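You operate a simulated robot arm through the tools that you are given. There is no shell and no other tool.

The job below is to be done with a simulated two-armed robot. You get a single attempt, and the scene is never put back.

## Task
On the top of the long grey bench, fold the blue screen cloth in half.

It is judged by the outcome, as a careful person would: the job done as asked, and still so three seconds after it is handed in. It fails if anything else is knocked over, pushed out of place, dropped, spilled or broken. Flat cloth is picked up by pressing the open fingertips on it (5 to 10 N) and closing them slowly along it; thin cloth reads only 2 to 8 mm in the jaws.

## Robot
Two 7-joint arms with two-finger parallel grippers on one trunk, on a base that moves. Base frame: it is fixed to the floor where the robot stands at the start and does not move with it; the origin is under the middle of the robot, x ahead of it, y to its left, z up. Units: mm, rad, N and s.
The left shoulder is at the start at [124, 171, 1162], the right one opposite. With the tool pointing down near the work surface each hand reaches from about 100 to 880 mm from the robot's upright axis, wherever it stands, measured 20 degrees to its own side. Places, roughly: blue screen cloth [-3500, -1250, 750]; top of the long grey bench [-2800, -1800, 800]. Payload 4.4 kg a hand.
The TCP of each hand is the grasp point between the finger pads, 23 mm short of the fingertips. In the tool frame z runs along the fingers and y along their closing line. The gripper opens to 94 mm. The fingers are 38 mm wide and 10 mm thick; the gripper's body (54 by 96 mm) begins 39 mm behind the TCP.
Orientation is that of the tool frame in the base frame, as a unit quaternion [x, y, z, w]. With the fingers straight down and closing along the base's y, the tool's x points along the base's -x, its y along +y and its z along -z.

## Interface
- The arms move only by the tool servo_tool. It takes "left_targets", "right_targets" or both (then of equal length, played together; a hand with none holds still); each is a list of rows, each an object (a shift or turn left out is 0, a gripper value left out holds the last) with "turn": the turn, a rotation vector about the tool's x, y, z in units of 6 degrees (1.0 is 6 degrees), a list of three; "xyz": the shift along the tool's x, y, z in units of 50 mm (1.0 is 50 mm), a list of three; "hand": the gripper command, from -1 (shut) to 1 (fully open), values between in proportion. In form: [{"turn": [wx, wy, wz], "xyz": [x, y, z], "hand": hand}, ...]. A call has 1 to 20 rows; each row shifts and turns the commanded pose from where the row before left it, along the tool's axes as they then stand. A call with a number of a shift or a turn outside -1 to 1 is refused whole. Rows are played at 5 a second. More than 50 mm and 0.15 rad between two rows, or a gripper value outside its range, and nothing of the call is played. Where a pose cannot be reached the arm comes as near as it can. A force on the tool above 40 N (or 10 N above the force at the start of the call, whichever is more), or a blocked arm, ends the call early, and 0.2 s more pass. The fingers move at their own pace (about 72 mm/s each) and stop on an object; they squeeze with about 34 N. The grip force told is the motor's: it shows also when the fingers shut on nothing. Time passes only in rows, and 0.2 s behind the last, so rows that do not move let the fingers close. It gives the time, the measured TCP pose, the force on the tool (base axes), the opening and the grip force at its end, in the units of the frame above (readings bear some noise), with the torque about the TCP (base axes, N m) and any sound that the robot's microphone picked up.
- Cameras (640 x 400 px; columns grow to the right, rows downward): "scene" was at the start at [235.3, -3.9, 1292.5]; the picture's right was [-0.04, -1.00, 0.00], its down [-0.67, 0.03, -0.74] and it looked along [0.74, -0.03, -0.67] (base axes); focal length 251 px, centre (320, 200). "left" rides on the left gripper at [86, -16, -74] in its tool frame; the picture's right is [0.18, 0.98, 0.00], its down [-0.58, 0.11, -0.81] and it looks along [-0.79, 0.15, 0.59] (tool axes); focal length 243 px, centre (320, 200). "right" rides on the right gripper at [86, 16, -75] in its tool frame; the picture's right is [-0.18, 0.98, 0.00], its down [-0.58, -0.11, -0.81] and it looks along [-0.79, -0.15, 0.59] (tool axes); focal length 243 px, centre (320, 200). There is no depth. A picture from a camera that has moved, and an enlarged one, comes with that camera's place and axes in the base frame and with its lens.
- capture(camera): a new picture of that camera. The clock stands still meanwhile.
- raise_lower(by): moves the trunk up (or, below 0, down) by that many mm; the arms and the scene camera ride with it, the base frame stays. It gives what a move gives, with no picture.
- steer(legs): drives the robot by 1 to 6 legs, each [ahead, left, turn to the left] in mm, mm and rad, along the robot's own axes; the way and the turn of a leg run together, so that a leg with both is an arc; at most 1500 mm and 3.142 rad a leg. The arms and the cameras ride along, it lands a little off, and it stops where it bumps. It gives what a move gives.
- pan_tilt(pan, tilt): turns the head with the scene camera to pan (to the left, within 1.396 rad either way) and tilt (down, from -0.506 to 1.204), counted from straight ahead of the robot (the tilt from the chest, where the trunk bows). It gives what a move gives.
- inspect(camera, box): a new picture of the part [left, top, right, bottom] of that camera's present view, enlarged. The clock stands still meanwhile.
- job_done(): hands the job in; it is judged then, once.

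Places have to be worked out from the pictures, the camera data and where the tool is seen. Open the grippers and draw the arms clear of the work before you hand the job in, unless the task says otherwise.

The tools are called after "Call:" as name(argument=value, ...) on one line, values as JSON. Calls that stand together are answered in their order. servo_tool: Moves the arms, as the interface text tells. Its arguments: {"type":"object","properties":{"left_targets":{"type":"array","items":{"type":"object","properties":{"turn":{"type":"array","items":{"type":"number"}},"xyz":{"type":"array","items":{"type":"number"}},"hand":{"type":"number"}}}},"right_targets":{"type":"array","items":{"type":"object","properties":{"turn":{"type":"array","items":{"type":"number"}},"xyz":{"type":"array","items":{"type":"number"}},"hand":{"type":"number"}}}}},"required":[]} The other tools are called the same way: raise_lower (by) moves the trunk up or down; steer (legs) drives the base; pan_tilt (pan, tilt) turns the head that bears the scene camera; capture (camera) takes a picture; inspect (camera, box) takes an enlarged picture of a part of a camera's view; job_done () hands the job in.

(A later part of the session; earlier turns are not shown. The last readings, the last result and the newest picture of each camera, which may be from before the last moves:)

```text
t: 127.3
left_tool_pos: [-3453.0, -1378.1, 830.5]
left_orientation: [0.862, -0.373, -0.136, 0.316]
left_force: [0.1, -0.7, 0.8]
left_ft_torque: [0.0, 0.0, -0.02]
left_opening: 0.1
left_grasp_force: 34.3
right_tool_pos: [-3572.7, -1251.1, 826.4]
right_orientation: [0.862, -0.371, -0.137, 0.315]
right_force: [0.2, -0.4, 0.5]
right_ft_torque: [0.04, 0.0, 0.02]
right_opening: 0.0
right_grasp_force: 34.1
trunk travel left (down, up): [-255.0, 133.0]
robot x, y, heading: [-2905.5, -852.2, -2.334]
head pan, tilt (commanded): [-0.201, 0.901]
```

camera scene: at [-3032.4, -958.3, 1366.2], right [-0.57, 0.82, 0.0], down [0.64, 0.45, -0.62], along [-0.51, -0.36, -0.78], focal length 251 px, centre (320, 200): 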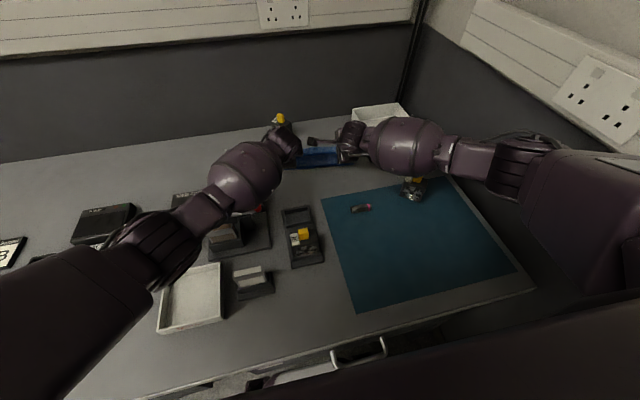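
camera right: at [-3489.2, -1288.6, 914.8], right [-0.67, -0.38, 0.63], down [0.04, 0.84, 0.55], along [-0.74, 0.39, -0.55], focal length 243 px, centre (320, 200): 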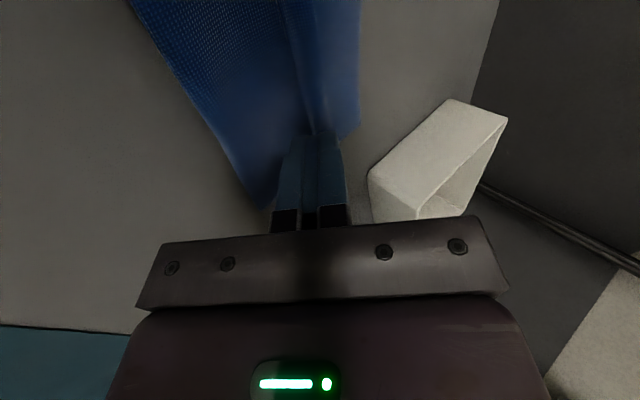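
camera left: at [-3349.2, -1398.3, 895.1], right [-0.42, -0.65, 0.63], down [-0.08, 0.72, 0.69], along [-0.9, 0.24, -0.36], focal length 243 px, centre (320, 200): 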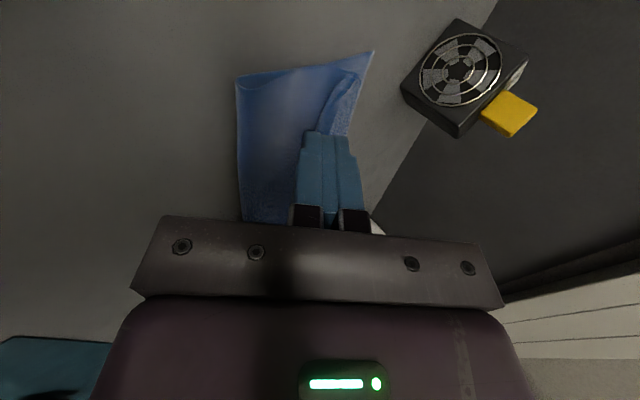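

The left hand hardly moved in the last small steps, with no force shown. I command a further 4 mm down on the left and 2 mm on the right.

Call:
servo_tool(left_targets=[{"xyz": [0, -0.026, 0.0306]}, {"xyz": [0, -0.026, 0.0306]}, {}, {}], right_targets=[{"xyz": [0, -0.013, 0.0153]}, {"xyz": [0, -0.013, 0.0153]}, {}, {}])

Call:
capture(camera="left")

```text
t: 128.3
left_tool_pos: [-3454.0, -1379.6, 829.8]
left_orientation: [0.861, -0.371, -0.137, 0.318]
left_force: [0.4, 0.1, -0.5]
left_ft_torque: [0.0, 0.0, -0.03]
left_opening: 0.0
left_grasp_force: 34.0
right_tool_pos: [-3574.4, -1251.8, 825.3]
right_orientation: [0.862, -0.371, -0.136, 0.316]
right_force: [1.8, 0.6, 10.9]
right_ft_torque: [-0.07, 0.08, 0.0]
right_opening: 0.0
right_grasp_force: 33.9
trunk travel left (down, up): [-255.0, 133.0]
robot x, y, heading: [-2912.3, -854.2, -2.329]
head pan, tilt (commanded): [-0.201, 0.901]
```

```text
taken
camera left: at [-3351.5, -1400.4, 875.1], right [-0.42, -0.65, 0.64], down [-0.08, 0.73, 0.68], along [-0.91, 0.24, -0.35], focal length 243 px, centre (320, 200)
```

left: 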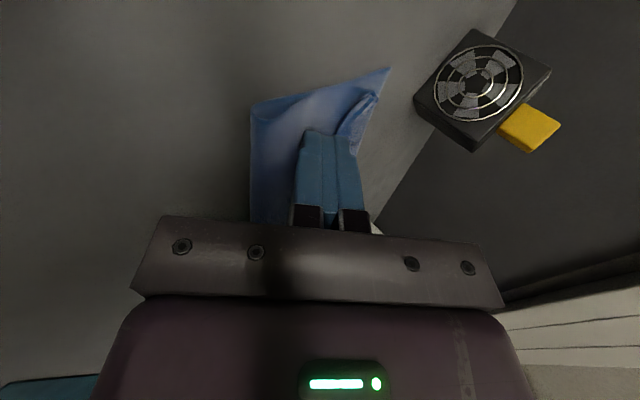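

The left hand does not go lower here (reach limit), while the right presses at 10.9 N. I change the plan: retract the left hand, and drag the stack with the right hand alone pressing at the middle of the cloth.

Call:
servo_tool(left_targets=[{"xyz": [0, 0, -0.8]}, {"xyz": [0, 0, -0.9]}, {"xyz": [0.7, -0.4, -0.5]}, {"xyz": [0.7, -0.4, -0.5]}, {"xyz": [0.7, -0.5, 0]}, {"xyz": [0.7, -0.5, 0]}, {}, {}, {}], right_targets=[{"xyz": [0, 0.154, -0.184]}, {}, {}, {}, {}, {}, {"xyz": [0.86, 0, 0]}, {"xyz": [0.86, 0, 0]}, {}])

Call:
inspect(camera="scene", box=[250, 100, 390, 187])

Call:
capture(camera="right")

```text
t: 129.6
left_tool_pos: [-3285.0, -1359.6, 890.3]
left_orientation: [0.86, -0.369, -0.151, 0.319]
left_force: [-11.3, -6.0, 6.8]
left_ft_torque: [0.52, -0.41, 0.58]
left_opening: 0.0
left_grasp_force: 34.1
right_tool_pos: [-3577.0, -1250.2, 831.3]
right_orientation: [0.863, -0.373, -0.136, 0.314]
right_force: [-0.1, -0.7, 0.5]
right_ft_torque: [0.03, -0.01, 0.01]
right_opening: 0.0
right_grasp_force: 34.6
trunk travel left (down, up): [-255.0, 133.0]
robot x, y, heading: [-2910.7, -853.4, -2.338]
head pan, tilt (commanded): [-0.201, 0.901]
stopped in row 6 (left hand): the force on the tool passed its limit at 94 N (the readings are from after the stop); the commanded pose is now the measured one
```

```text
4.57 times, centred on (320, 144) of scene
camera zoom: at [-3033.4, -959.2, 1366.1], right [-0.57, 0.82, 0.0], down [0.64, 0.45, -0.62], along [-0.51, -0.35, -0.78], focal length 1148 px, centre (320, 458)
```

zoom: 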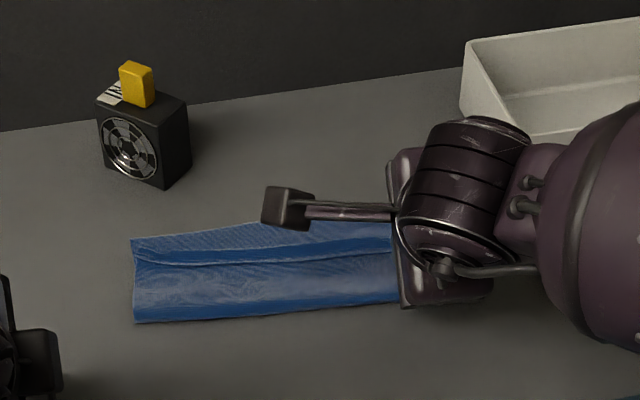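

```text
taken
camera right: at [-3491.8, -1288.5, 900.1], right [-0.67, -0.38, 0.63], down [0.04, 0.84, 0.55], along [-0.74, 0.39, -0.55], focal length 243 px, centre (320, 200)
```

right: 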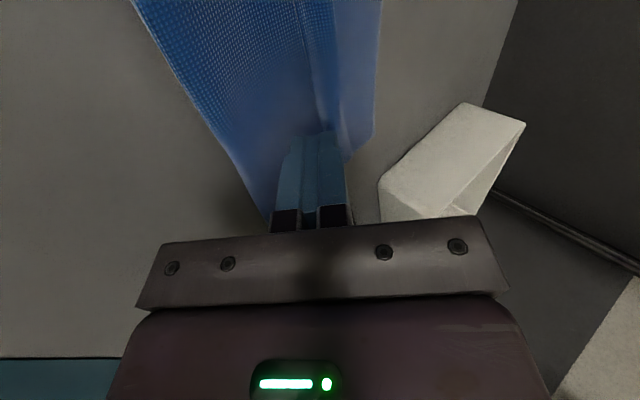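

The left hand struck something (94 N) while retracting; it stopped. I look at the whole scene at once to see what it touched.

Call:
capture(camera="scene")

Call:
capture(camera="left")

Call:
inspect(camera="scene", box=[120, 120, 340, 290])

```text
taken
camera scene: at [-3033.4, -959.2, 1366.1], right [-0.57, 0.82, 0.0], down [0.64, 0.45, -0.62], along [-0.51, -0.35, -0.78], focal length 251 px, centre (320, 200)
```

scene: 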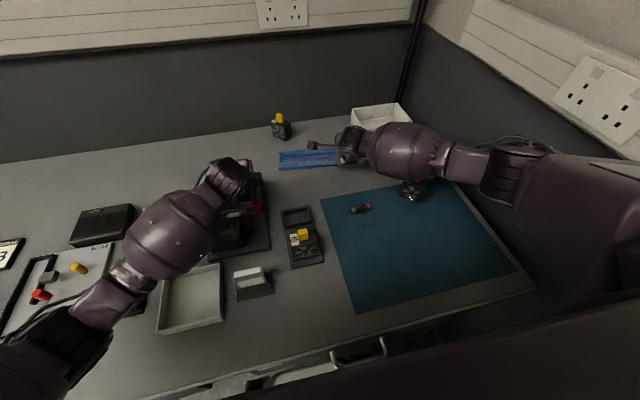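

```text
taken
camera left: at [-3180.3, -1382.0, 932.7], right [-0.4, -0.65, 0.65], down [-0.06, 0.72, 0.69], along [-0.91, 0.24, -0.33], focal length 243 px, centre (320, 200)
```

left: 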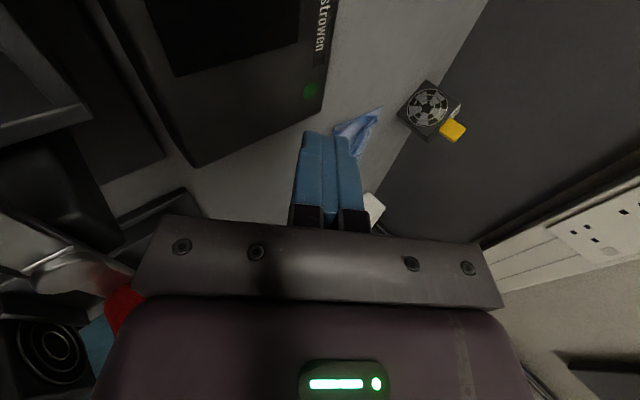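

```text
2.35 times, centred on (230, 205) of scene
camera zoom: at [-3033.4, -959.2, 1366.1], right [-0.57, 0.82, 0.0], down [0.64, 0.45, -0.62], along [-0.51, -0.35, -0.78], focal length 591 px, centre (532, 188)
```

zoom: 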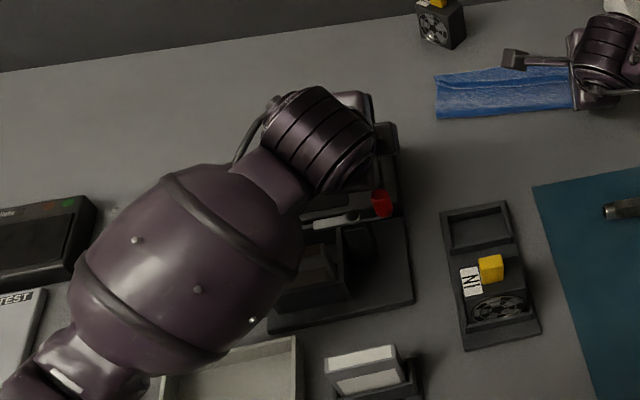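

The left gripper's underside came down against the toggle-clamp area of the module test unit; the unit itself looks to be in the same place. I raise the left hand straight up, clear of it.

Call:
servo_tool(left_targets=[{"xyz": [0, 0.1, -0.12]}, {"xyz": [0, 0.3, -0.36]}, {"xyz": [0, 0.4, -0.48]}, {"xyz": [0, 0.4, -0.48]}, {"xyz": [0, 0.4, -0.48]}, {}])

Call:
inspect(camera="scene", box=[120, 120, 340, 290])

Call:
capture(camera="left")

```text
t: 131.0
left_tool_pos: [-3280.2, -1358.0, 1015.5]
left_orientation: [0.86, -0.371, -0.149, 0.318]
left_force: [0.3, -0.1, 0.5]
left_ft_torque: [0.03, 0.0, 0.0]
left_opening: 0.0
left_grasp_force: 34.1
right_tool_pos: [-3576.8, -1250.4, 831.3]
right_orientation: [0.862, -0.374, -0.136, 0.314]
right_force: [1.0, -0.5, 0.2]
right_ft_torque: [0.01, -0.02, -0.02]
right_opening: 0.0
right_grasp_force: 33.7
trunk travel left (down, up): [-255.0, 133.0]
robot x, y, heading: [-2907.2, -854.8, -2.334]
head pan, tilt (commanded): [-0.201, 0.901]
```

```text
2.35 times, centred on (230, 205) of scene
camera zoom: at [-3033.7, -958.2, 1366.1], right [-0.57, 0.82, 0.0], down [0.64, 0.45, -0.62], along [-0.51, -0.35, -0.78], focal length 591 px, centre (532, 188)
```

zoom: 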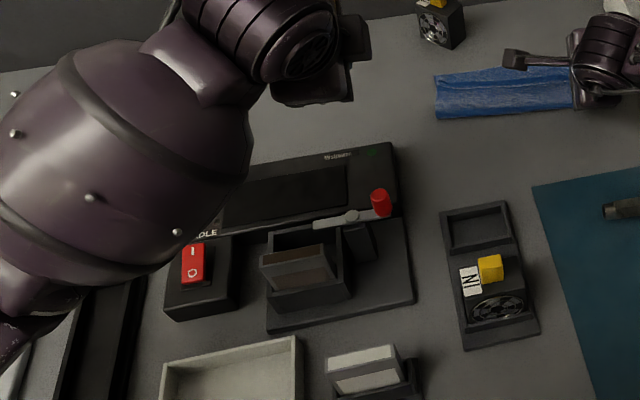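

```text
taken
camera left: at [-3175.6, -1378.9, 1058.0], right [-0.41, -0.65, 0.64], down [-0.06, 0.72, 0.69], along [-0.91, 0.24, -0.33], focal length 243 px, centre (320, 200)
```

left: 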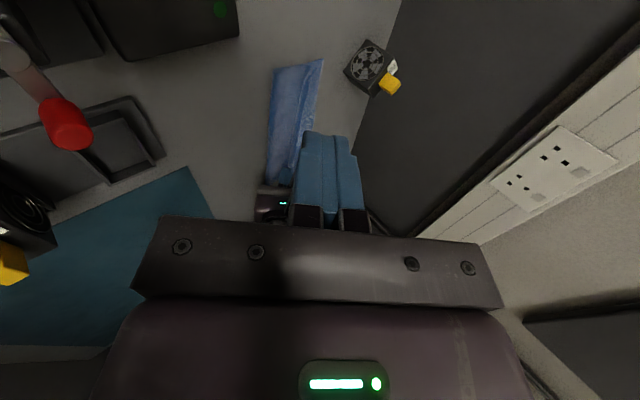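

The module unit and its lever look unchanged, so no harm was done. Now I raise the right hand 10 mm and shift it 87 mm left to the middle of the cloth (e≈115).

Call:
servo_tool(right_targets=[{"xyz": [0, 0.1286, -0.153]}, {"xyz": [0.87, 0, 0]}, {"xyz": [0.87, 0, 0]}, {}])

Call:
inspect(camera="scene", box=[250, 110, 390, 197])

Call:
capture(camera="right")

```text
t: 132.0
left_tool_pos: [-3280.2, -1356.6, 1014.7]
left_orientation: [0.86, -0.37, -0.149, 0.319]
left_force: [-0.2, -0.1, 0.0]
left_ft_torque: [0.01, -0.01, -0.03]
left_opening: 0.3
left_grasp_force: 34.2
right_tool_pos: [-3517.3, -1311.4, 837.7]
right_orientation: [0.862, -0.373, -0.136, 0.314]
right_force: [1.1, -0.4, -0.7]
right_ft_torque: [0.0, -0.01, 0.02]
right_opening: 0.1
right_grasp_force: 34.2
trunk travel left (down, up): [-255.0, 133.0]
robot x, y, heading: [-2913.1, -853.7, -2.333]
head pan, tilt (commanded): [-0.201, 0.901]
```

```text
4.57 times, centred on (320, 154) of scene
camera zoom: at [-3034.0, -957.7, 1366.2], right [-0.57, 0.82, 0.0], down [0.64, 0.45, -0.62], along [-0.51, -0.35, -0.78], focal length 1148 px, centre (320, 413)
```

zoom: 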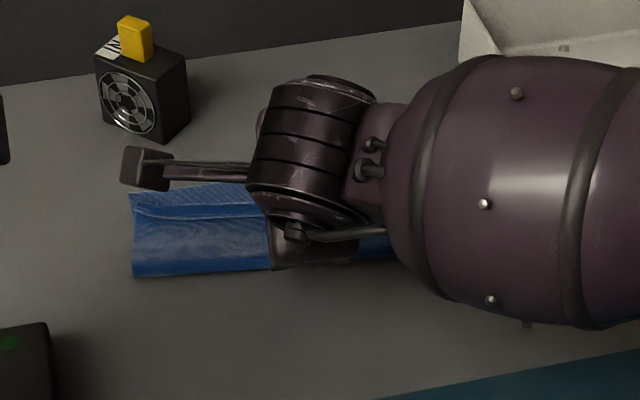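

```text
taken
camera right: at [-3432.6, -1349.4, 907.3], right [-0.67, -0.38, 0.63], down [0.04, 0.84, 0.55], along [-0.74, 0.39, -0.55], focal length 243 px, centre (320, 200)
```

right: 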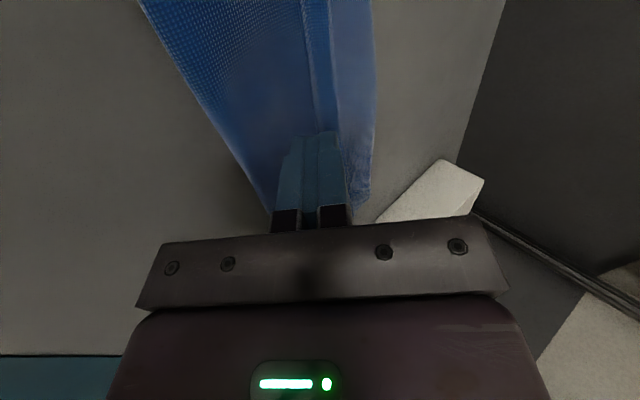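

The right tip is over the main top layer just in front of the strip. I shift 10 mm toward me, lower to contact in small steps.

Call:
servo_tool(right_targets=[{"xyz": [0, -0.153, -0.1286]}, {"xyz": [0, -0.064, 0.0766]}, {"xyz": [0, -0.064, 0.0766]}, {}])

Call:
servo_tool(right_targets=[{"xyz": [0, -0.013, 0.0153]}, {"xyz": [0, -0.013, 0.0153]}, {}])

```text
t: 133.0
left_tool_pos: [-3279.5, -1356.7, 1015.6]
left_orientation: [0.86, -0.37, -0.149, 0.319]
left_force: [-0.1, -0.5, 0.4]
left_ft_torque: [0.02, -0.01, -0.03]
left_opening: 0.0
left_grasp_force: 33.9
right_tool_pos: [-3509.9, -1306.5, 830.8]
right_orientation: [0.862, -0.373, -0.136, 0.315]
right_force: [0.3, 0.2, 0.6]
right_ft_torque: [0.01, 0.01, 0.0]
right_opening: 0.2
right_grasp_force: 34.3
trunk travel left (down, up): [-255.0, 133.0]
robot x, y, heading: [-2910.6, -853.0, -2.333]
head pan, tilt (commanded): [-0.201, 0.901]
```

```text
t: 133.8
left_tool_pos: [-3280.3, -1357.8, 1016.2]
left_orientation: [0.86, -0.37, -0.15, 0.318]
left_force: [0.3, 0.5, -0.4]
left_ft_torque: [0.03, 0.01, 0.02]
left_opening: 0.0
left_grasp_force: 33.9
right_tool_pos: [-3511.3, -1307.0, 830.0]
right_orientation: [0.862, -0.373, -0.137, 0.315]
right_force: [0.5, -0.3, -0.1]
right_ft_torque: [0.01, 0.02, -0.01]
right_opening: 0.1
right_grasp_force: 34.1
trunk travel left (down, up): [-255.0, 133.0]
robot x, y, heading: [-2914.3, -852.2, -2.333]
head pan, tilt (commanded): [-0.201, 0.901]
```

Call:
servo_tool(right_targets=[{"xyz": [0, -0.026, 0.031]}, {"xyz": [0, -0.013, 0.0153]}, {}])

Call:
servo_tool(right_targets=[{"xyz": [0, -0.013, 0.0153]}, {"xyz": [0, -0.013, 0.0153]}, {}])

```text
t: 134.6
left_tool_pos: [-3279.5, -1357.3, 1014.7]
left_orientation: [0.86, -0.371, -0.15, 0.318]
left_force: [-0.3, 0.1, -0.2]
left_ft_torque: [-0.01, 0.02, -0.01]
left_opening: 0.0
left_grasp_force: 33.7
right_tool_pos: [-3510.3, -1305.8, 826.3]
right_orientation: [0.862, -0.373, -0.137, 0.315]
right_force: [0.1, 0.1, -0.9]
right_ft_torque: [0.04, -0.01, 0.03]
right_opening: 0.1
right_grasp_force: 33.4
trunk travel left (down, up): [-255.0, 133.0]
robot x, y, heading: [-2913.1, -850.2, -2.336]
head pan, tilt (commanded): [-0.201, 0.901]
```

```text
t: 135.4
left_tool_pos: [-3280.1, -1356.0, 1016.5]
left_orientation: [0.86, -0.37, -0.15, 0.319]
left_force: [0.1, -0.4, 0.1]
left_ft_torque: [-0.01, 0.03, 0.02]
left_opening: 0.1
left_grasp_force: 33.5
right_tool_pos: [-3510.4, -1306.1, 825.4]
right_orientation: [0.862, -0.373, -0.136, 0.315]
right_force: [-0.2, 0.0, 2.8]
right_ft_torque: [-0.02, 0.0, 0.0]
right_opening: 0.1
right_grasp_force: 34.3
trunk travel left (down, up): [-255.0, 133.0]
robot x, y, heading: [-2908.2, -850.3, -2.334]
head pan, tilt (commanded): [-0.201, 0.901]
```

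Light contact (2.8 N). I press 0.7 mm more and drag 24 mm toward me, then check.

Call:
servo_tool(right_targets=[{"xyz": [0, -0.009, 0.0107]}, {}, {"xyz": [0, -0.1226, -0.1029]}, {"xyz": [0, -0.1226, -0.1029]}, {"xyz": [0, -0.1226, -0.1029]}, {}])

Call:
inspect(camera="scene", box=[250, 110, 390, 197])

Call:
capture(camera="right")

```text
t: 136.8
left_tool_pos: [-3279.5, -1355.9, 1015.9]
left_orientation: [0.86, -0.369, -0.15, 0.319]
left_force: [0.4, -0.4, 0.3]
left_ft_torque: [0.03, 0.01, 0.0]
left_opening: 0.0
left_grasp_force: 34.3
right_tool_pos: [-3492.0, -1289.8, 824.9]
right_orientation: [0.862, -0.373, -0.137, 0.314]
right_force: [-0.6, -0.2, 2.3]
right_ft_torque: [-0.03, 0.05, -0.02]
right_opening: 0.0
right_grasp_force: 33.4
trunk travel left (down, up): [-255.0, 133.0]
robot x, y, heading: [-2909.6, -849.6, -2.332]
head pan, tilt (commanded): [-0.201, 0.901]
```

```text
4.57 times, centred on (320, 154) of scene
camera zoom: at [-3033.5, -957.9, 1366.2], right [-0.57, 0.82, 0.0], down [0.64, 0.45, -0.62], along [-0.51, -0.35, -0.78], focal length 1148 px, centre (320, 413)
```

zoom: 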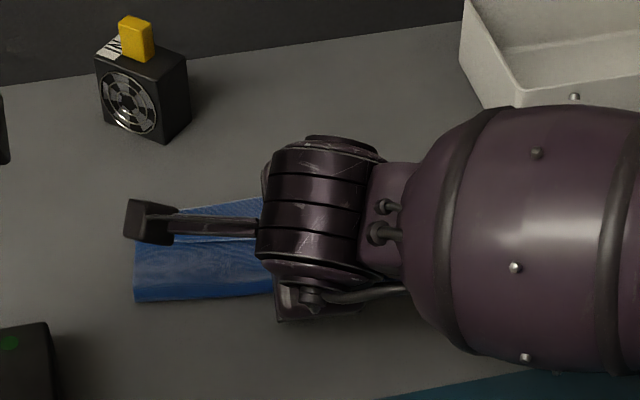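

```text
taken
camera right: at [-3407.3, -1327.7, 893.9], right [-0.67, -0.38, 0.63], down [0.04, 0.84, 0.55], along [-0.74, 0.39, -0.55], focal length 243 px, centre (320, 200)
```

right: 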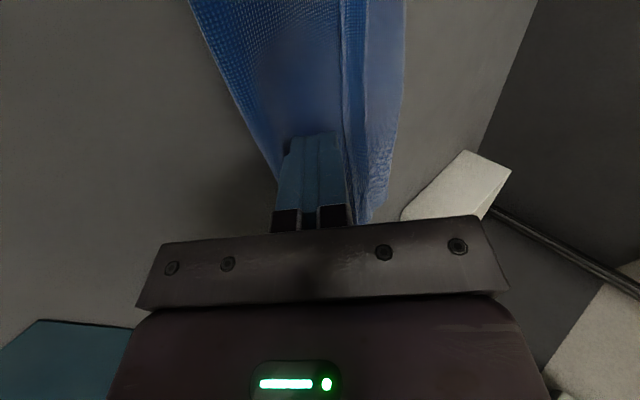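

The stack moved about 15–19 mm; the finger slid a little relative to it because the press was light (2.3 N). I lift, step 18 mm back onto the cloth, press slightly harder and drag again.

Call:
servo_tool(right_targets=[{"xyz": [0, 0.103, -0.1226]}, {"xyz": [0, 0.138, 0.1157]}, {"xyz": [0, 0.138, 0.1157]}, {"xyz": [0, -0.06, 0.071]}, {"xyz": [0, -0.056, 0.0665]}, {}])

```text
t: 138.2
left_tool_pos: [-3280.0, -1355.4, 1015.2]
left_orientation: [0.859, -0.37, -0.15, 0.319]
left_force: [-0.1, -0.1, -0.7]
left_ft_torque: [0.01, -0.07, 0.01]
left_opening: 0.0
left_grasp_force: 34.0
right_tool_pos: [-3504.6, -1302.5, 824.5]
right_orientation: [0.862, -0.372, -0.136, 0.316]
right_force: [-1.2, 0.1, 9.1]
right_ft_torque: [-0.06, 0.06, 0.0]
right_opening: 0.0
right_grasp_force: 33.8
trunk travel left (down, up): [-255.0, 133.0]
robot x, y, heading: [-2910.9, -848.8, -2.336]
head pan, tilt (commanded): [-0.201, 0.901]
```

The press is now 9 N. I drag 40 mm toward me and look.

Call:
servo_tool(right_targets=[{"xyz": [0, -0.1226, -0.1029]}, {"xyz": [0, -0.1226, -0.1029]}, {"xyz": [0, -0.1226, -0.1029]}, {"xyz": [0, -0.1226, -0.1029]}, {"xyz": [0, -0.1226, -0.1029]}, {}])

Call:
inspect(camera="scene", box=[250, 120, 390, 207])

Call:
capture(camera="right")

```text
t: 139.6
left_tool_pos: [-3279.8, -1356.4, 1015.8]
left_orientation: [0.859, -0.37, -0.15, 0.32]
left_force: [-0.5, 0.1, -0.7]
left_ft_torque: [-0.01, 0.0, 0.0]
left_opening: 0.1
left_grasp_force: 34.1
right_tool_pos: [-3477.2, -1275.6, 825.0]
right_orientation: [0.862, -0.373, -0.137, 0.316]
right_force: [-2.8, -3.6, 20.0]
right_ft_torque: [-0.18, 0.14, -0.03]
right_opening: 0.4
right_grasp_force: 34.0
trunk travel left (down, up): [-255.0, 133.0]
robot x, y, heading: [-2910.6, -854.3, -2.336]
head pan, tilt (commanded): [-0.201, 0.901]
```

```text
4.57 times, centred on (320, 164) of scene
camera zoom: at [-3032.4, -957.2, 1366.6], right [-0.57, 0.82, 0.0], down [0.64, 0.45, -0.62], along [-0.51, -0.35, -0.78], focal length 1148 px, centre (320, 367)
```

zoom: 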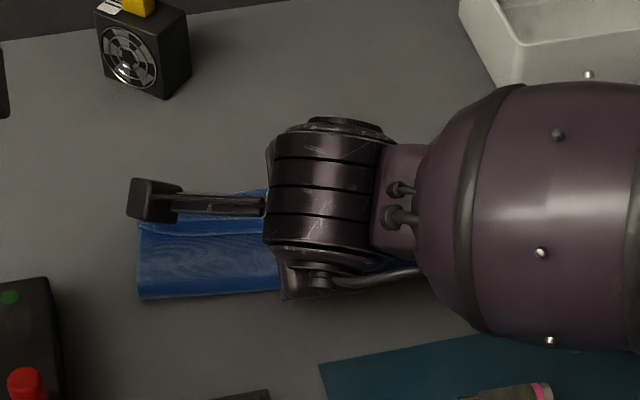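

```text
taken
camera right: at [-3392.4, -1313.0, 893.6], right [-0.67, -0.38, 0.64], down [0.04, 0.84, 0.54], along [-0.74, 0.39, -0.55], focal length 243 px, centre (320, 200)
```

right: 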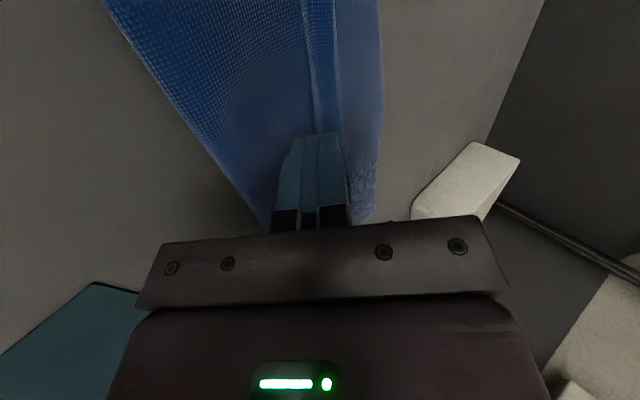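

The stack follows; its front crease is now at about n≈38 mm. I ease the press slightly and drag 32 mm more.

Call:
servo_tool(right_targets=[{"xyz": [0, 0.0103, -0.0123]}, {"xyz": [0, -0.1226, -0.1029]}, {"xyz": [0, -0.1226, -0.1029]}, {"xyz": [0, -0.1226, -0.1029]}, {"xyz": [0, -0.1226, -0.1029]}, {}])

Call:
servo_tool(right_targets=[{"xyz": [0, 0.2, -0.24]}, {"xyz": [-0.3, 0.4, -0.5]}, {"xyz": [-0.6, -0.2, -0.5]}, {"xyz": [-0.6, -0.5, -0.4]}, {"xyz": [-0.4, -0.6, -0.2]}, {}])

Call:
inspect(camera="scene", box=[260, 135, 370, 204])

```text
t: 141.0
left_tool_pos: [-3278.2, -1356.3, 1016.3]
left_orientation: [0.86, -0.37, -0.149, 0.32]
left_force: [0.4, 0.8, -0.9]
left_ft_torque: [-0.03, 0.0, -0.01]
left_opening: 0.1
left_grasp_force: 33.4
right_tool_pos: [-3454.8, -1251.6, 824.9]
right_orientation: [0.862, -0.372, -0.136, 0.317]
right_force: [-2.8, -3.8, 25.6]
right_ft_torque: [-0.2, 0.26, 0.04]
right_opening: 0.0
right_grasp_force: 33.6
trunk travel left (down, up): [-255.0, 133.0]
robot x, y, heading: [-2912.3, -854.2, -2.333]
head pan, tilt (commanded): [-0.201, 0.901]
```

```text
t: 142.4
left_tool_pos: [-3280.4, -1357.7, 1015.5]
left_orientation: [0.86, -0.369, -0.149, 0.318]
left_force: [0.6, 0.5, 0.8]
left_ft_torque: [0.0, 0.0, -0.01]
left_opening: 0.3
left_grasp_force: 33.9
right_tool_pos: [-3457.8, -1122.3, 872.4]
right_orientation: [0.862, -0.373, -0.136, 0.315]
right_force: [1.0, 0.1, -0.4]
right_ft_torque: [0.02, 0.01, -0.01]
right_opening: 0.3
right_grasp_force: 34.0
trunk travel left (down, up): [-255.0, 133.0]
robot x, y, heading: [-2910.9, -854.0, -2.335]
head pan, tilt (commanded): [-0.201, 0.901]
```

```text
5.80 times, centred on (315, 170) of scene
camera zoom: at [-3033.7, -958.5, 1366.1], right [-0.57, 0.82, 0.0], down [0.64, 0.45, -0.62], along [-0.51, -0.35, -0.78], focal length 1456 px, centre (349, 377)
```

zoom: 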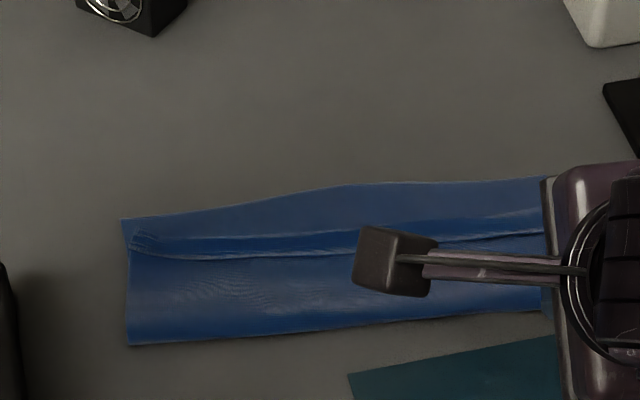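

The stack now lies closer. I raise the right hand and move it back out of view to measure the cloth.

Call:
servo_tool(right_targets=[{"xyz": [0, 0.5, -0.6]}, {"xyz": [0, 0.5, -0.6]}, {"xyz": [0, -0.46, -0.385]}, {"xyz": [0, -0.46, -0.385]}, {}])

Call:
inspect(camera="scene", box=[265, 145, 375, 214])

Call:
capture(camera="left")

```text
t: 143.6
left_tool_pos: [-3279.8, -1358.6, 1014.6]
left_orientation: [0.86, -0.371, -0.149, 0.318]
left_force: [0.3, 0.2, -0.5]
left_ft_torque: [-0.02, 0.0, -0.02]
left_opening: 0.2
left_grasp_force: 33.7
right_tool_pos: [-3412.0, -1083.7, 947.3]
right_orientation: [0.862, -0.374, -0.136, 0.314]
right_force: [-0.3, 0.0, -0.1]
right_ft_torque: [0.0, 0.02, 0.0]
right_opening: 0.1
right_grasp_force: 33.6
trunk travel left (down, up): [-255.0, 133.0]
robot x, y, heading: [-2910.5, -847.0, -2.333]
head pan, tilt (commanded): [-0.201, 0.901]
```

```text
5.80 times, centred on (320, 180) of scene
camera zoom: at [-3033.8, -958.3, 1366.1], right [-0.57, 0.82, 0.0], down [0.64, 0.45, -0.62], along [-0.51, -0.35, -0.78], focal length 1456 px, centre (320, 319)
```

zoom: 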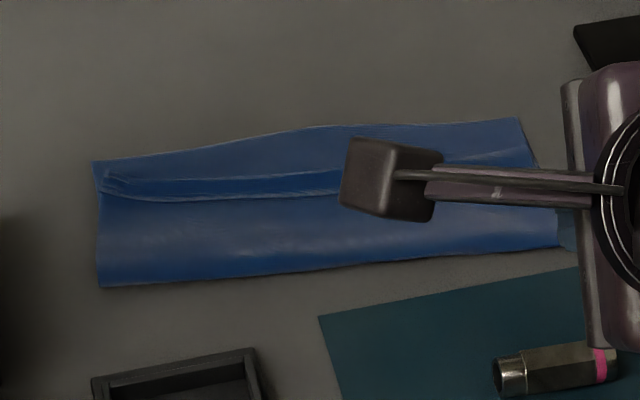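

```text
taken
camera left: at [-3175.7, -1378.9, 1057.7], right [-0.41, -0.65, 0.64], down [-0.06, 0.72, 0.69], along [-0.91, 0.24, -0.33], focal length 243 px, centre (320, 200)
```

left: 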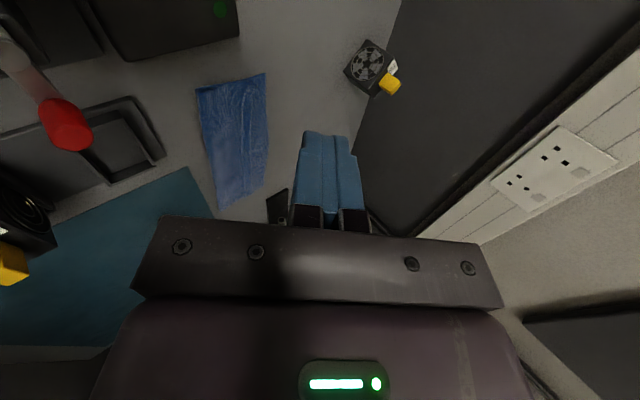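

The left camera now sees the whole cloth. I zoom in on it there to see the turned-back strip along its full length.

Call:
inspect(camera="left", box=[180, 65, 290, 215])

```text
2.67 times, centred on (235, 140) of left
camera zoom: at [-3175.7, -1378.9, 1057.7], right [-0.41, -0.65, 0.64], down [-0.06, 0.72, 0.69], along [-0.91, 0.24, -0.33], focal length 647 px, centre (547, 360)
```

zoom: 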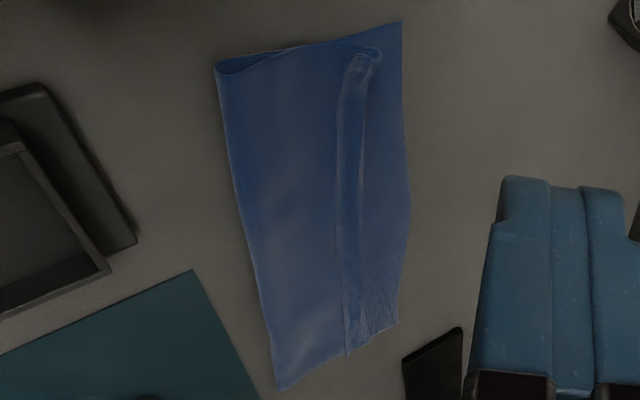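

The strip runs along the whole top edge. My plan: the left hand holds the stack down near its left front, while the right fingertip, upright, pushes the strip's free edge outward just above the layer below. I turn both hands more upright and bring the left above its holding place.

Call:
servo_tool(left_targets=[{"turn": [0.83, 0, 0]}, {"turn": [0.83, 0, 0]}, {"turn": [0.83, 0, 0]}, {"turn": [0.83, 0, 0]}, {"xyz": [-0.727, 0.307, 0.112]}, {"xyz": [-0.727, 0.307, 0.112]}, {"xyz": [-0.727, 0.307, 0.112]}, {}], right_targets=[{"turn": [0.95, 0, 0]}, {"turn": [0.95, 0, 0]}, {"turn": [0.95, 0, 0]}, {"turn": [0.95, 0, 0]}, {"turn": [0.95, 0, 0]}, {"turn": [0.95, 0, 0]}, {"turn": [0.95, 0, 0]}, {}])

Call:
servo_tool(left_targets=[{"xyz": [0, -0.265, 0.7285]}, {"xyz": [0, -0.265, 0.7285]}, {"xyz": [0, -0.265, 0.7285]}, {"xyz": [0, -0.2, 0.55]}, {}])

Call:
capture(camera="left")

Call:
capture(camera="scene")

```text
t: 145.4
left_tool_pos: [-3386.5, -1309.1, 1019.3]
left_orientation: [0.903, -0.389, -0.083, 0.166]
left_force: [0.2, 0.4, -0.2]
left_ft_torque: [0.02, 0.01, -0.01]
left_opening: 0.0
left_grasp_force: 34.0
right_tool_pos: [-3412.0, -1085.4, 948.9]
right_orientation: [0.918, -0.396, -0.001, 0.001]
right_force: [-0.1, 0.3, -0.2]
right_ft_torque: [0.0, 0.01, -0.02]
right_opening: 0.0
right_grasp_force: 34.1
trunk travel left (down, up): [-255.0, 133.0]
robot x, y, heading: [-2911.6, -852.2, -2.329]
head pan, tilt (commanded): [-0.201, 0.901]
```

```text
t: 146.6
left_tool_pos: [-3395.5, -1315.4, 873.0]
left_orientation: [0.902, -0.39, -0.083, 0.166]
left_force: [0.3, 0.5, -0.7]
left_ft_torque: [0.0, 0.0, 0.01]
left_opening: 0.0
left_grasp_force: 34.1
right_tool_pos: [-3413.8, -1085.1, 948.2]
right_orientation: [0.917, -0.398, 0.0, 0.001]
right_force: [1.2, 0.5, 0.1]
right_ft_torque: [-0.02, 0.0, 0.02]
right_opening: 0.0
right_grasp_force: 33.8
trunk travel left (down, up): [-255.0, 133.0]
robot x, y, heading: [-2909.2, -850.0, -2.329]
head pan, tilt (commanded): [-0.201, 0.901]
```

```text
taken
camera left: at [-3305.2, -1350.1, 934.0], right [-0.54, -0.76, 0.35], down [-0.25, 0.54, 0.8], along [-0.81, 0.35, -0.48], focal length 243 px, centre (320, 200)
```

left: 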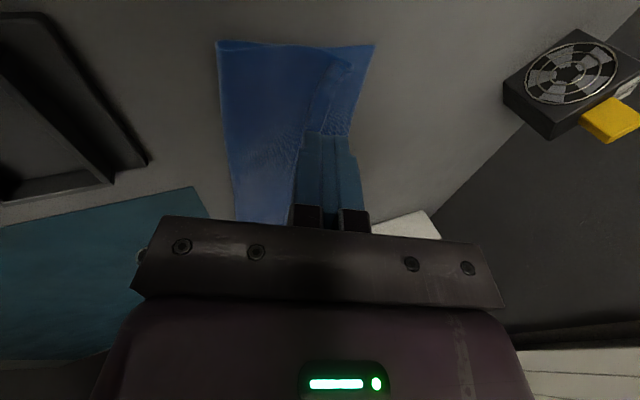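

```text
taken
camera scene: at [-3033.5, -958.0, 1366.2], right [-0.57, 0.82, 0.0], down [0.64, 0.45, -0.62], along [-0.51, -0.35, -0.78], focal length 251 px, centre (320, 200)
```

scene: 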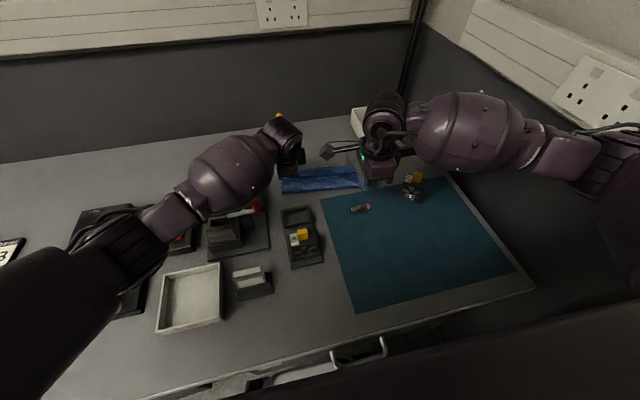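

The left fingertip is above the left front part of the folded cloth. I lower it by 40 mm and then in small steps until it presses lightly.

Call:
servo_tool(left_targets=[{"xyz": [0, -0.146, 0.372]}, {"xyz": [0, -0.146, 0.372]}, {}])

Call:
servo_tool(left_targets=[{"xyz": [0, -0.0146, 0.0372]}, {"xyz": [0, -0.0146, 0.0372]}, {}])

Call:
servo_tool(left_targets=[{"xyz": [0, -0.0073, 0.0186]}, {"xyz": [0, -0.0073, 0.0186]}, {}])

```text
t: 147.4
left_tool_pos: [-3394.3, -1313.6, 833.1]
left_orientation: [0.902, -0.39, -0.083, 0.165]
left_force: [-0.2, -0.2, 0.3]
left_ft_torque: [0.01, 0.0, 0.0]
left_opening: 0.0
left_grasp_force: 34.3
right_tool_pos: [-3413.3, -1083.1, 949.7]
right_orientation: [0.918, -0.397, -0.001, 0.001]
right_force: [-0.1, 0.2, -0.6]
right_ft_torque: [-0.02, 0.03, 0.03]
right_opening: 0.0
right_grasp_force: 34.4
trunk travel left (down, up): [-255.0, 133.0]
robot x, y, heading: [-2913.3, -851.5, -2.333]
head pan, tilt (commanded): [-0.201, 0.901]
```

```text
t: 148.2
left_tool_pos: [-3395.9, -1312.7, 827.1]
left_orientation: [0.902, -0.39, -0.082, 0.166]
left_force: [-0.6, 0.2, -0.1]
left_ft_torque: [-0.03, 0.0, 0.03]
left_opening: 0.0
left_grasp_force: 34.0
right_tool_pos: [-3413.1, -1085.3, 948.6]
right_orientation: [0.918, -0.397, -0.001, 0.002]
right_force: [-0.2, 0.0, 0.1]
right_ft_torque: [0.0, -0.02, -0.02]
right_opening: 0.0
right_grasp_force: 33.4
trunk travel left (down, up): [-255.0, 133.0]
robot x, y, heading: [-2907.7, -847.8, -2.333]
head pan, tilt (commanded): [-0.201, 0.901]
```

```text
t: 149.0
left_tool_pos: [-3395.0, -1312.4, 826.6]
left_orientation: [0.902, -0.39, -0.083, 0.165]
left_force: [0.2, 0.5, 1.8]
left_ft_torque: [0.04, -0.04, -0.04]
left_opening: 0.1
left_grasp_force: 34.1
right_tool_pos: [-3413.5, -1084.5, 948.5]
right_orientation: [0.918, -0.397, 0.0, 0.002]
right_force: [0.7, 0.3, -0.3]
right_ft_torque: [0.01, 0.01, 0.01]
right_opening: 0.0
right_grasp_force: 33.3
trunk travel left (down, up): [-255.0, 133.0]
robot x, y, heading: [-2910.0, -849.7, -2.335]
head pan, tilt (commanded): [-0.201, 0.901]
```

Left touches (1.8 N); I press it to about 8 N as a hold, and bring the right hand (upright) above the main layer in front of the strip at e≈205.

Call:
servo_tool(left_targets=[{"xyz": [0, -0.0073, 0.0186]}, {}, {}, {}, {}], right_targets=[{"xyz": [0.035, 0.717, 0.45]}, {"xyz": [0.035, 0.717, 0.45]}, {"xyz": [0.035, 0.717, 0.45]}, {"xyz": [0.035, 0.717, 0.45]}, {}])

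Call:
capture(camera="right")

Call:
inspect(camera="scene", box=[250, 120, 390, 207])

```text
t: 150.2
left_tool_pos: [-3395.9, -1312.6, 825.9]
left_orientation: [0.902, -0.39, -0.084, 0.166]
left_force: [-0.7, -0.6, 14.4]
left_ft_torque: [-0.13, -0.09, -0.01]
left_opening: 0.1
left_grasp_force: 34.1
right_tool_pos: [-3511.3, -1187.1, 860.4]
right_orientation: [0.918, -0.396, -0.001, 0.002]
right_force: [-0.2, -0.2, -0.1]
right_ft_torque: [0.0, -0.01, 0.02]
right_opening: 0.0
right_grasp_force: 34.6
trunk travel left (down, up): [-255.0, 133.0]
robot x, y, heading: [-2908.3, -846.3, -2.33]
head pan, tilt (commanded): [-0.201, 0.901]
```

```text
taken
camera right: at [-3464.8, -1259.6, 936.3], right [-0.84, -0.54, 0.0], down [-0.32, 0.5, 0.81], along [-0.44, 0.68, -0.59], focal length 243 px, centre (320, 200)
```

right: 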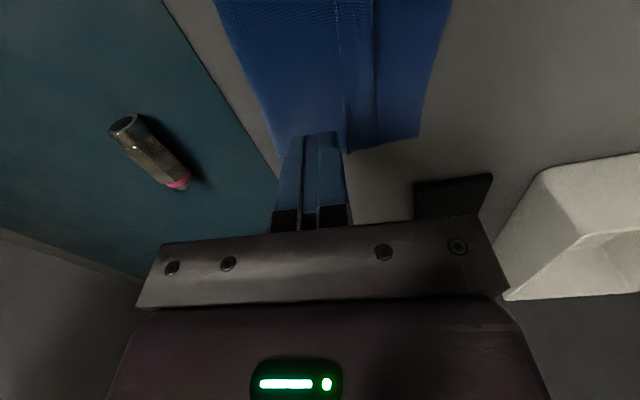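

```text
4.57 times, centred on (320, 164) of scene
camera zoom: at [-3033.0, -957.2, 1366.5], right [-0.57, 0.82, 0.0], down [0.64, 0.45, -0.62], along [-0.51, -0.35, -0.78], focal length 1148 px, centre (320, 367)
```

zoom: 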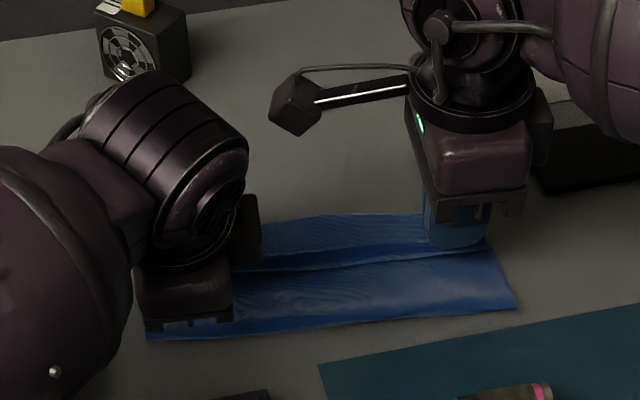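

The strip's free edge at the right end is at about n≈40–43, its fold at about 61. I shift the right hand 9 mm toward me so that its front face starts short of the free edge, and lower it to just touch the main layer.

Call:
servo_tool(right_targets=[{"xyz": [0, -0.18, 0.2]}, {"xyz": [0, 0, 0.4]}, {}])

Call:
servo_tool(right_targets=[{"xyz": [0, 0, 0.03]}, {"xyz": [0, 0, 0.03]}, {}])

Call:
capture(camera="right")

```text
t: 151.0
left_tool_pos: [-3394.3, -1312.4, 825.8]
left_orientation: [0.902, -0.39, -0.083, 0.166]
left_force: [-2.8, -1.0, 17.8]
left_ft_torque: [-0.21, -0.06, -0.05]
left_opening: 0.2
left_grasp_force: 34.3
right_tool_pos: [-3504.3, -1181.3, 829.7]
right_orientation: [0.918, -0.398, 0.0, 0.001]
right_force: [-0.5, 0.1, 0.1]
right_ft_torque: [0.0, 0.01, -0.02]
right_opening: 0.0
right_grasp_force: 33.9
trunk travel left (down, up): [-255.0, 133.0]
robot x, y, heading: [-2911.0, -851.9, -2.331]
head pan, tilt (commanded): [-0.201, 0.901]
```

```text
t: 151.8
left_tool_pos: [-3393.7, -1311.7, 825.8]
left_orientation: [0.902, -0.39, -0.084, 0.167]
left_force: [-3.5, -2.3, 19.9]
left_ft_torque: [-0.24, -0.12, -0.04]
left_opening: 0.0
left_grasp_force: 34.3
right_tool_pos: [-3503.8, -1181.9, 827.0]
right_orientation: [0.918, -0.397, -0.001, 0.001]
right_force: [0.1, 0.0, 0.0]
right_ft_torque: [-0.02, -0.02, -0.03]
right_opening: 0.0
right_grasp_force: 34.3
trunk travel left (down, up): [-255.0, 133.0]
robot x, y, heading: [-2909.9, -851.0, -2.338]
head pan, tilt (commanded): [-0.201, 0.901]
```

```text
taken
camera right: at [-3457.4, -1253.8, 903.3], right [-0.84, -0.54, 0.0], down [-0.32, 0.5, 0.81], along [-0.44, 0.68, -0.59], focal length 243 px, centre (320, 200)
```

right: 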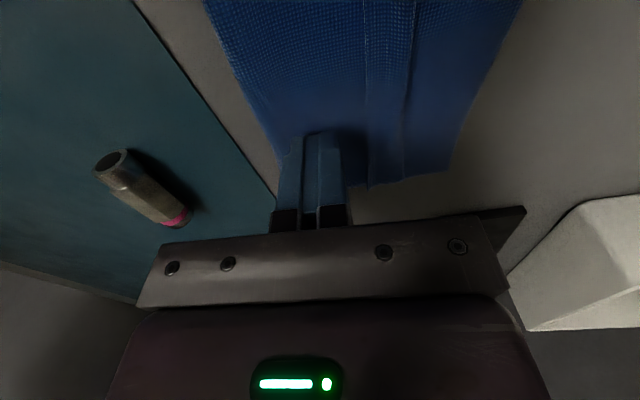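

The view shows the fingertip just in front of the strip's free edge. I lower in 0.5–1 mm steps to feel the main layer.

Call:
servo_tool(right_targets=[{"xyz": [0, 0, 0.02]}, {}])

Call:
servo_tool(right_targets=[{"xyz": [0, 0, 0.015]}, {}])

```text
t: 152.4
left_tool_pos: [-3394.8, -1311.7, 825.3]
left_orientation: [0.902, -0.39, -0.084, 0.166]
left_force: [-3.7, -2.9, 20.7]
left_ft_torque: [-0.28, -0.11, -0.04]
left_opening: 0.0
left_grasp_force: 33.6
right_tool_pos: [-3504.9, -1181.9, 826.6]
right_orientation: [0.918, -0.397, -0.001, 0.001]
right_force: [0.3, -0.1, 0.3]
right_ft_torque: [-0.01, -0.02, -0.01]
right_opening: 0.0
right_grasp_force: 34.1
trunk travel left (down, up): [-255.0, 133.0]
robot x, y, heading: [-2905.3, -852.3, -2.334]
head pan, tilt (commanded): [-0.201, 0.901]
```

```text
t: 153.0
left_tool_pos: [-3394.4, -1312.3, 825.7]
left_orientation: [0.902, -0.39, -0.084, 0.166]
left_force: [-3.2, -2.8, 22.1]
left_ft_torque: [-0.26, -0.12, -0.06]
left_opening: 0.0
left_grasp_force: 33.7
right_tool_pos: [-3505.7, -1182.0, 825.5]
right_orientation: [0.918, -0.397, -0.001, 0.001]
right_force: [-0.9, 0.3, 0.1]
right_ft_torque: [-0.02, -0.02, -0.02]
right_opening: 0.0
right_grasp_force: 33.8
trunk travel left (down, up): [-255.0, 133.0]
robot x, y, heading: [-2913.9, -849.7, -2.332]
head pan, tilt (commanded): [-0.201, 0.901]
```

Left press has crept to 22 N, so I ease it by 0.8 mm; the right goes down another 0.6 mm.

Call:
servo_tool(left_targets=[{"xyz": [0, 0.0058, -0.015]}, {}], right_targets=[{"xyz": [0, 0, 0.012]}, {}])

```text
t: 153.6
left_tool_pos: [-3394.7, -1312.2, 826.0]
left_orientation: [0.902, -0.39, -0.083, 0.166]
left_force: [-2.7, -3.1, 20.3]
left_ft_torque: [-0.28, -0.11, -0.05]
left_opening: 0.0
left_grasp_force: 34.0
right_tool_pos: [-3505.6, -1182.3, 825.4]
right_orientation: [0.918, -0.397, 0.0, 0.002]
right_force: [-0.8, 0.4, -0.7]
right_ft_torque: [0.01, 0.0, 0.0]
right_opening: 0.2
right_grasp_force: 33.6
trunk travel left (down, up): [-255.0, 133.0]
robot x, y, heading: [-2907.5, -847.8, -2.336]
head pan, tilt (commanded): [-0.201, 0.901]
```

I now push the right fingertip outward 48 mm in 6 mm steps, just above the main layer, to flip the strip's edge over.

Call:
servo_tool(right_targets=[{"xyz": [0, 0.12, 0]}, {"xyz": [0, 0.12, 0]}, {"xyz": [0, 0.12, 0]}, {"xyz": [0, 0.12, 0]}, {}])

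Call:
capture(camera="right")

```text
t: 154.8
left_tool_pos: [-3395.1, -1311.7, 825.2]
left_orientation: [0.902, -0.39, -0.084, 0.167]
left_force: [-0.8, -2.0, 17.4]
left_ft_torque: [-0.21, -0.11, -0.05]
left_opening: 0.0
left_grasp_force: 34.3
right_tool_pos: [-3522.8, -1199.0, 824.9]
right_orientation: [0.918, -0.397, 0.0, 0.002]
right_force: [0.7, -0.1, 0.6]
right_ft_torque: [-0.01, 0.0, -0.01]
right_opening: 0.1
right_grasp_force: 34.0
trunk travel left (down, up): [-255.0, 133.0]
robot x, y, heading: [-2908.0, -849.6, -2.335]
head pan, tilt (commanded): [-0.201, 0.901]
```

```text
taken
camera right: at [-3475.8, -1270.9, 901.3], right [-0.84, -0.54, 0.0], down [-0.32, 0.5, 0.81], along [-0.44, 0.68, -0.59], focal length 243 px, centre (320, 200)
```

right: 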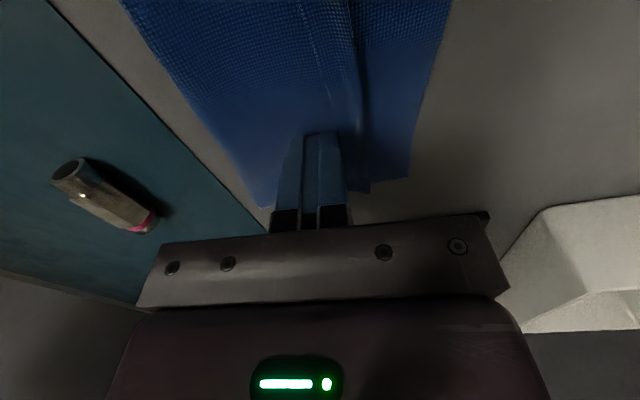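

The fingertip has reached the strip and is pushing it up against its fold. I continue another 30 mm.

Call:
servo_tool(right_targets=[{"xyz": [0, 0.12, 0]}, {"xyz": [0, 0.12, 0]}, {"xyz": [0, 0.12, 0]}, {"xyz": [0, 0.12, 0]}, {"xyz": [0, 0.12, 0]}, {}])

Call:
capture(camera="right")

Call:
inspect(camera="scene", box=[250, 120, 390, 207])

```text
t: 156.2
left_tool_pos: [-3395.1, -1312.4, 826.9]
left_orientation: [0.902, -0.39, -0.084, 0.166]
left_force: [0.0, -1.8, 14.7]
left_ft_torque: [-0.2, -0.13, -0.04]
left_opening: 0.1
left_grasp_force: 33.9
right_tool_pos: [-3544.9, -1217.6, 824.2]
right_orientation: [0.918, -0.397, -0.001, 0.001]
right_force: [0.8, -0.3, 1.0]
right_ft_torque: [-0.02, 0.04, 0.04]
right_opening: 0.0
right_grasp_force: 34.0
trunk travel left (down, up): [-255.0, 133.0]
robot x, y, heading: [-2910.6, -850.8, -2.337]
head pan, tilt (commanded): [-0.201, 0.901]
```

```text
taken
camera right: at [-3497.6, -1290.7, 901.0], right [-0.84, -0.54, 0.0], down [-0.32, 0.5, 0.81], along [-0.44, 0.68, -0.59], focal length 243 px, centre (320, 200)
```

right: 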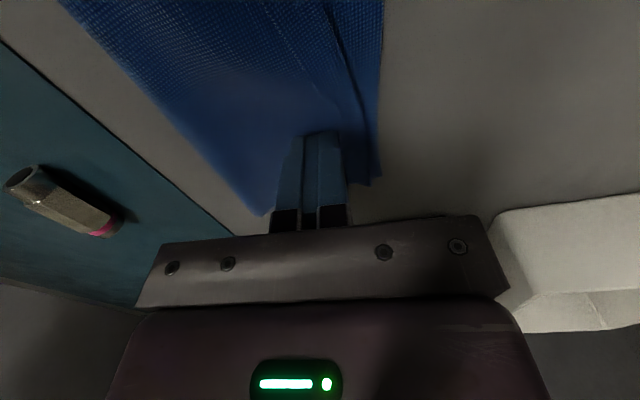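

```text
4.57 times, centred on (320, 164) of scene
camera zoom: at [-3032.7, -957.3, 1366.4], right [-0.57, 0.82, 0.0], down [0.64, 0.45, -0.62], along [-0.51, -0.35, -0.78], focal length 1148 px, centre (320, 367)
```

zoom: 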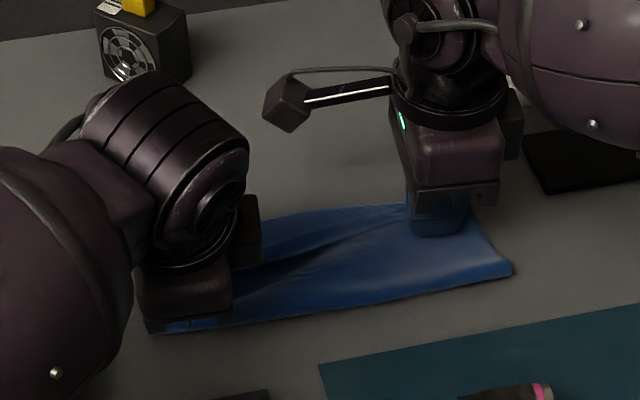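

The right end of the strip seems flipped outward, though the stack's right end also shifted back by about 30 mm. I lift the right hand and move it aside to look properly.

Call:
servo_tool(right_targets=[{"xyz": [0, 0, -0.4]}, {"xyz": [0, 0, -0.8]}, {"xyz": [-0.3, -0.7, -0.5]}, {"xyz": [0, -0.9, -0.2]}, {"xyz": [0, -0.9, 0]}, {"xyz": [0, -0.6, 0]}, {}])

Call:
inspect(camera="scene", box=[275, 145, 375, 208])

Call:
capture(camera="right")

```text
t: 157.8
left_tool_pos: [-3395.2, -1312.4, 827.1]
left_orientation: [0.902, -0.39, -0.083, 0.166]
left_force: [-0.4, 0.1, 14.7]
left_ft_torque: [-0.2, -0.15, 0.01]
left_opening: 0.2
left_grasp_force: 34.1
right_tool_pos: [-3443.6, -1100.3, 915.1]
right_orientation: [0.918, -0.396, -0.001, 0.002]
right_force: [-0.9, 0.0, 0.4]
right_ft_torque: [0.01, 0.0, 0.0]
right_opening: 0.1
right_grasp_force: 34.1
trunk travel left (down, up): [-255.0, 133.0]
robot x, y, heading: [-2909.6, -852.3, -2.334]
head pan, tilt (commanded): [-0.201, 0.901]
```

```text
6.35 times, centred on (325, 176) of scene
camera zoom: at [-3032.7, -957.3, 1366.4], right [-0.57, 0.82, 0.0], down [0.64, 0.45, -0.62], along [-0.51, -0.35, -0.78], focal length 1595 px, centre (288, 349)
```

zoom: 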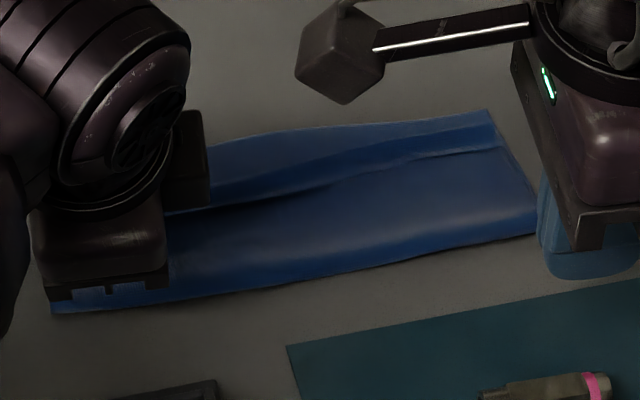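

```text
taken
camera right: at [-3395.5, -1172.7, 992.0], right [-0.84, -0.54, 0.0], down [-0.32, 0.5, 0.81], along [-0.44, 0.68, -0.59], focal length 243 px, centre (320, 200)
```

right: 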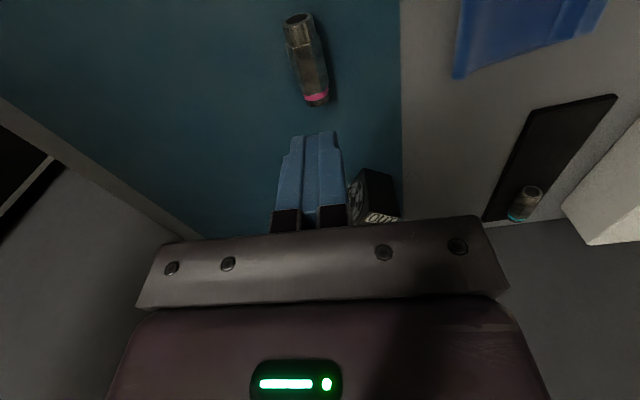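

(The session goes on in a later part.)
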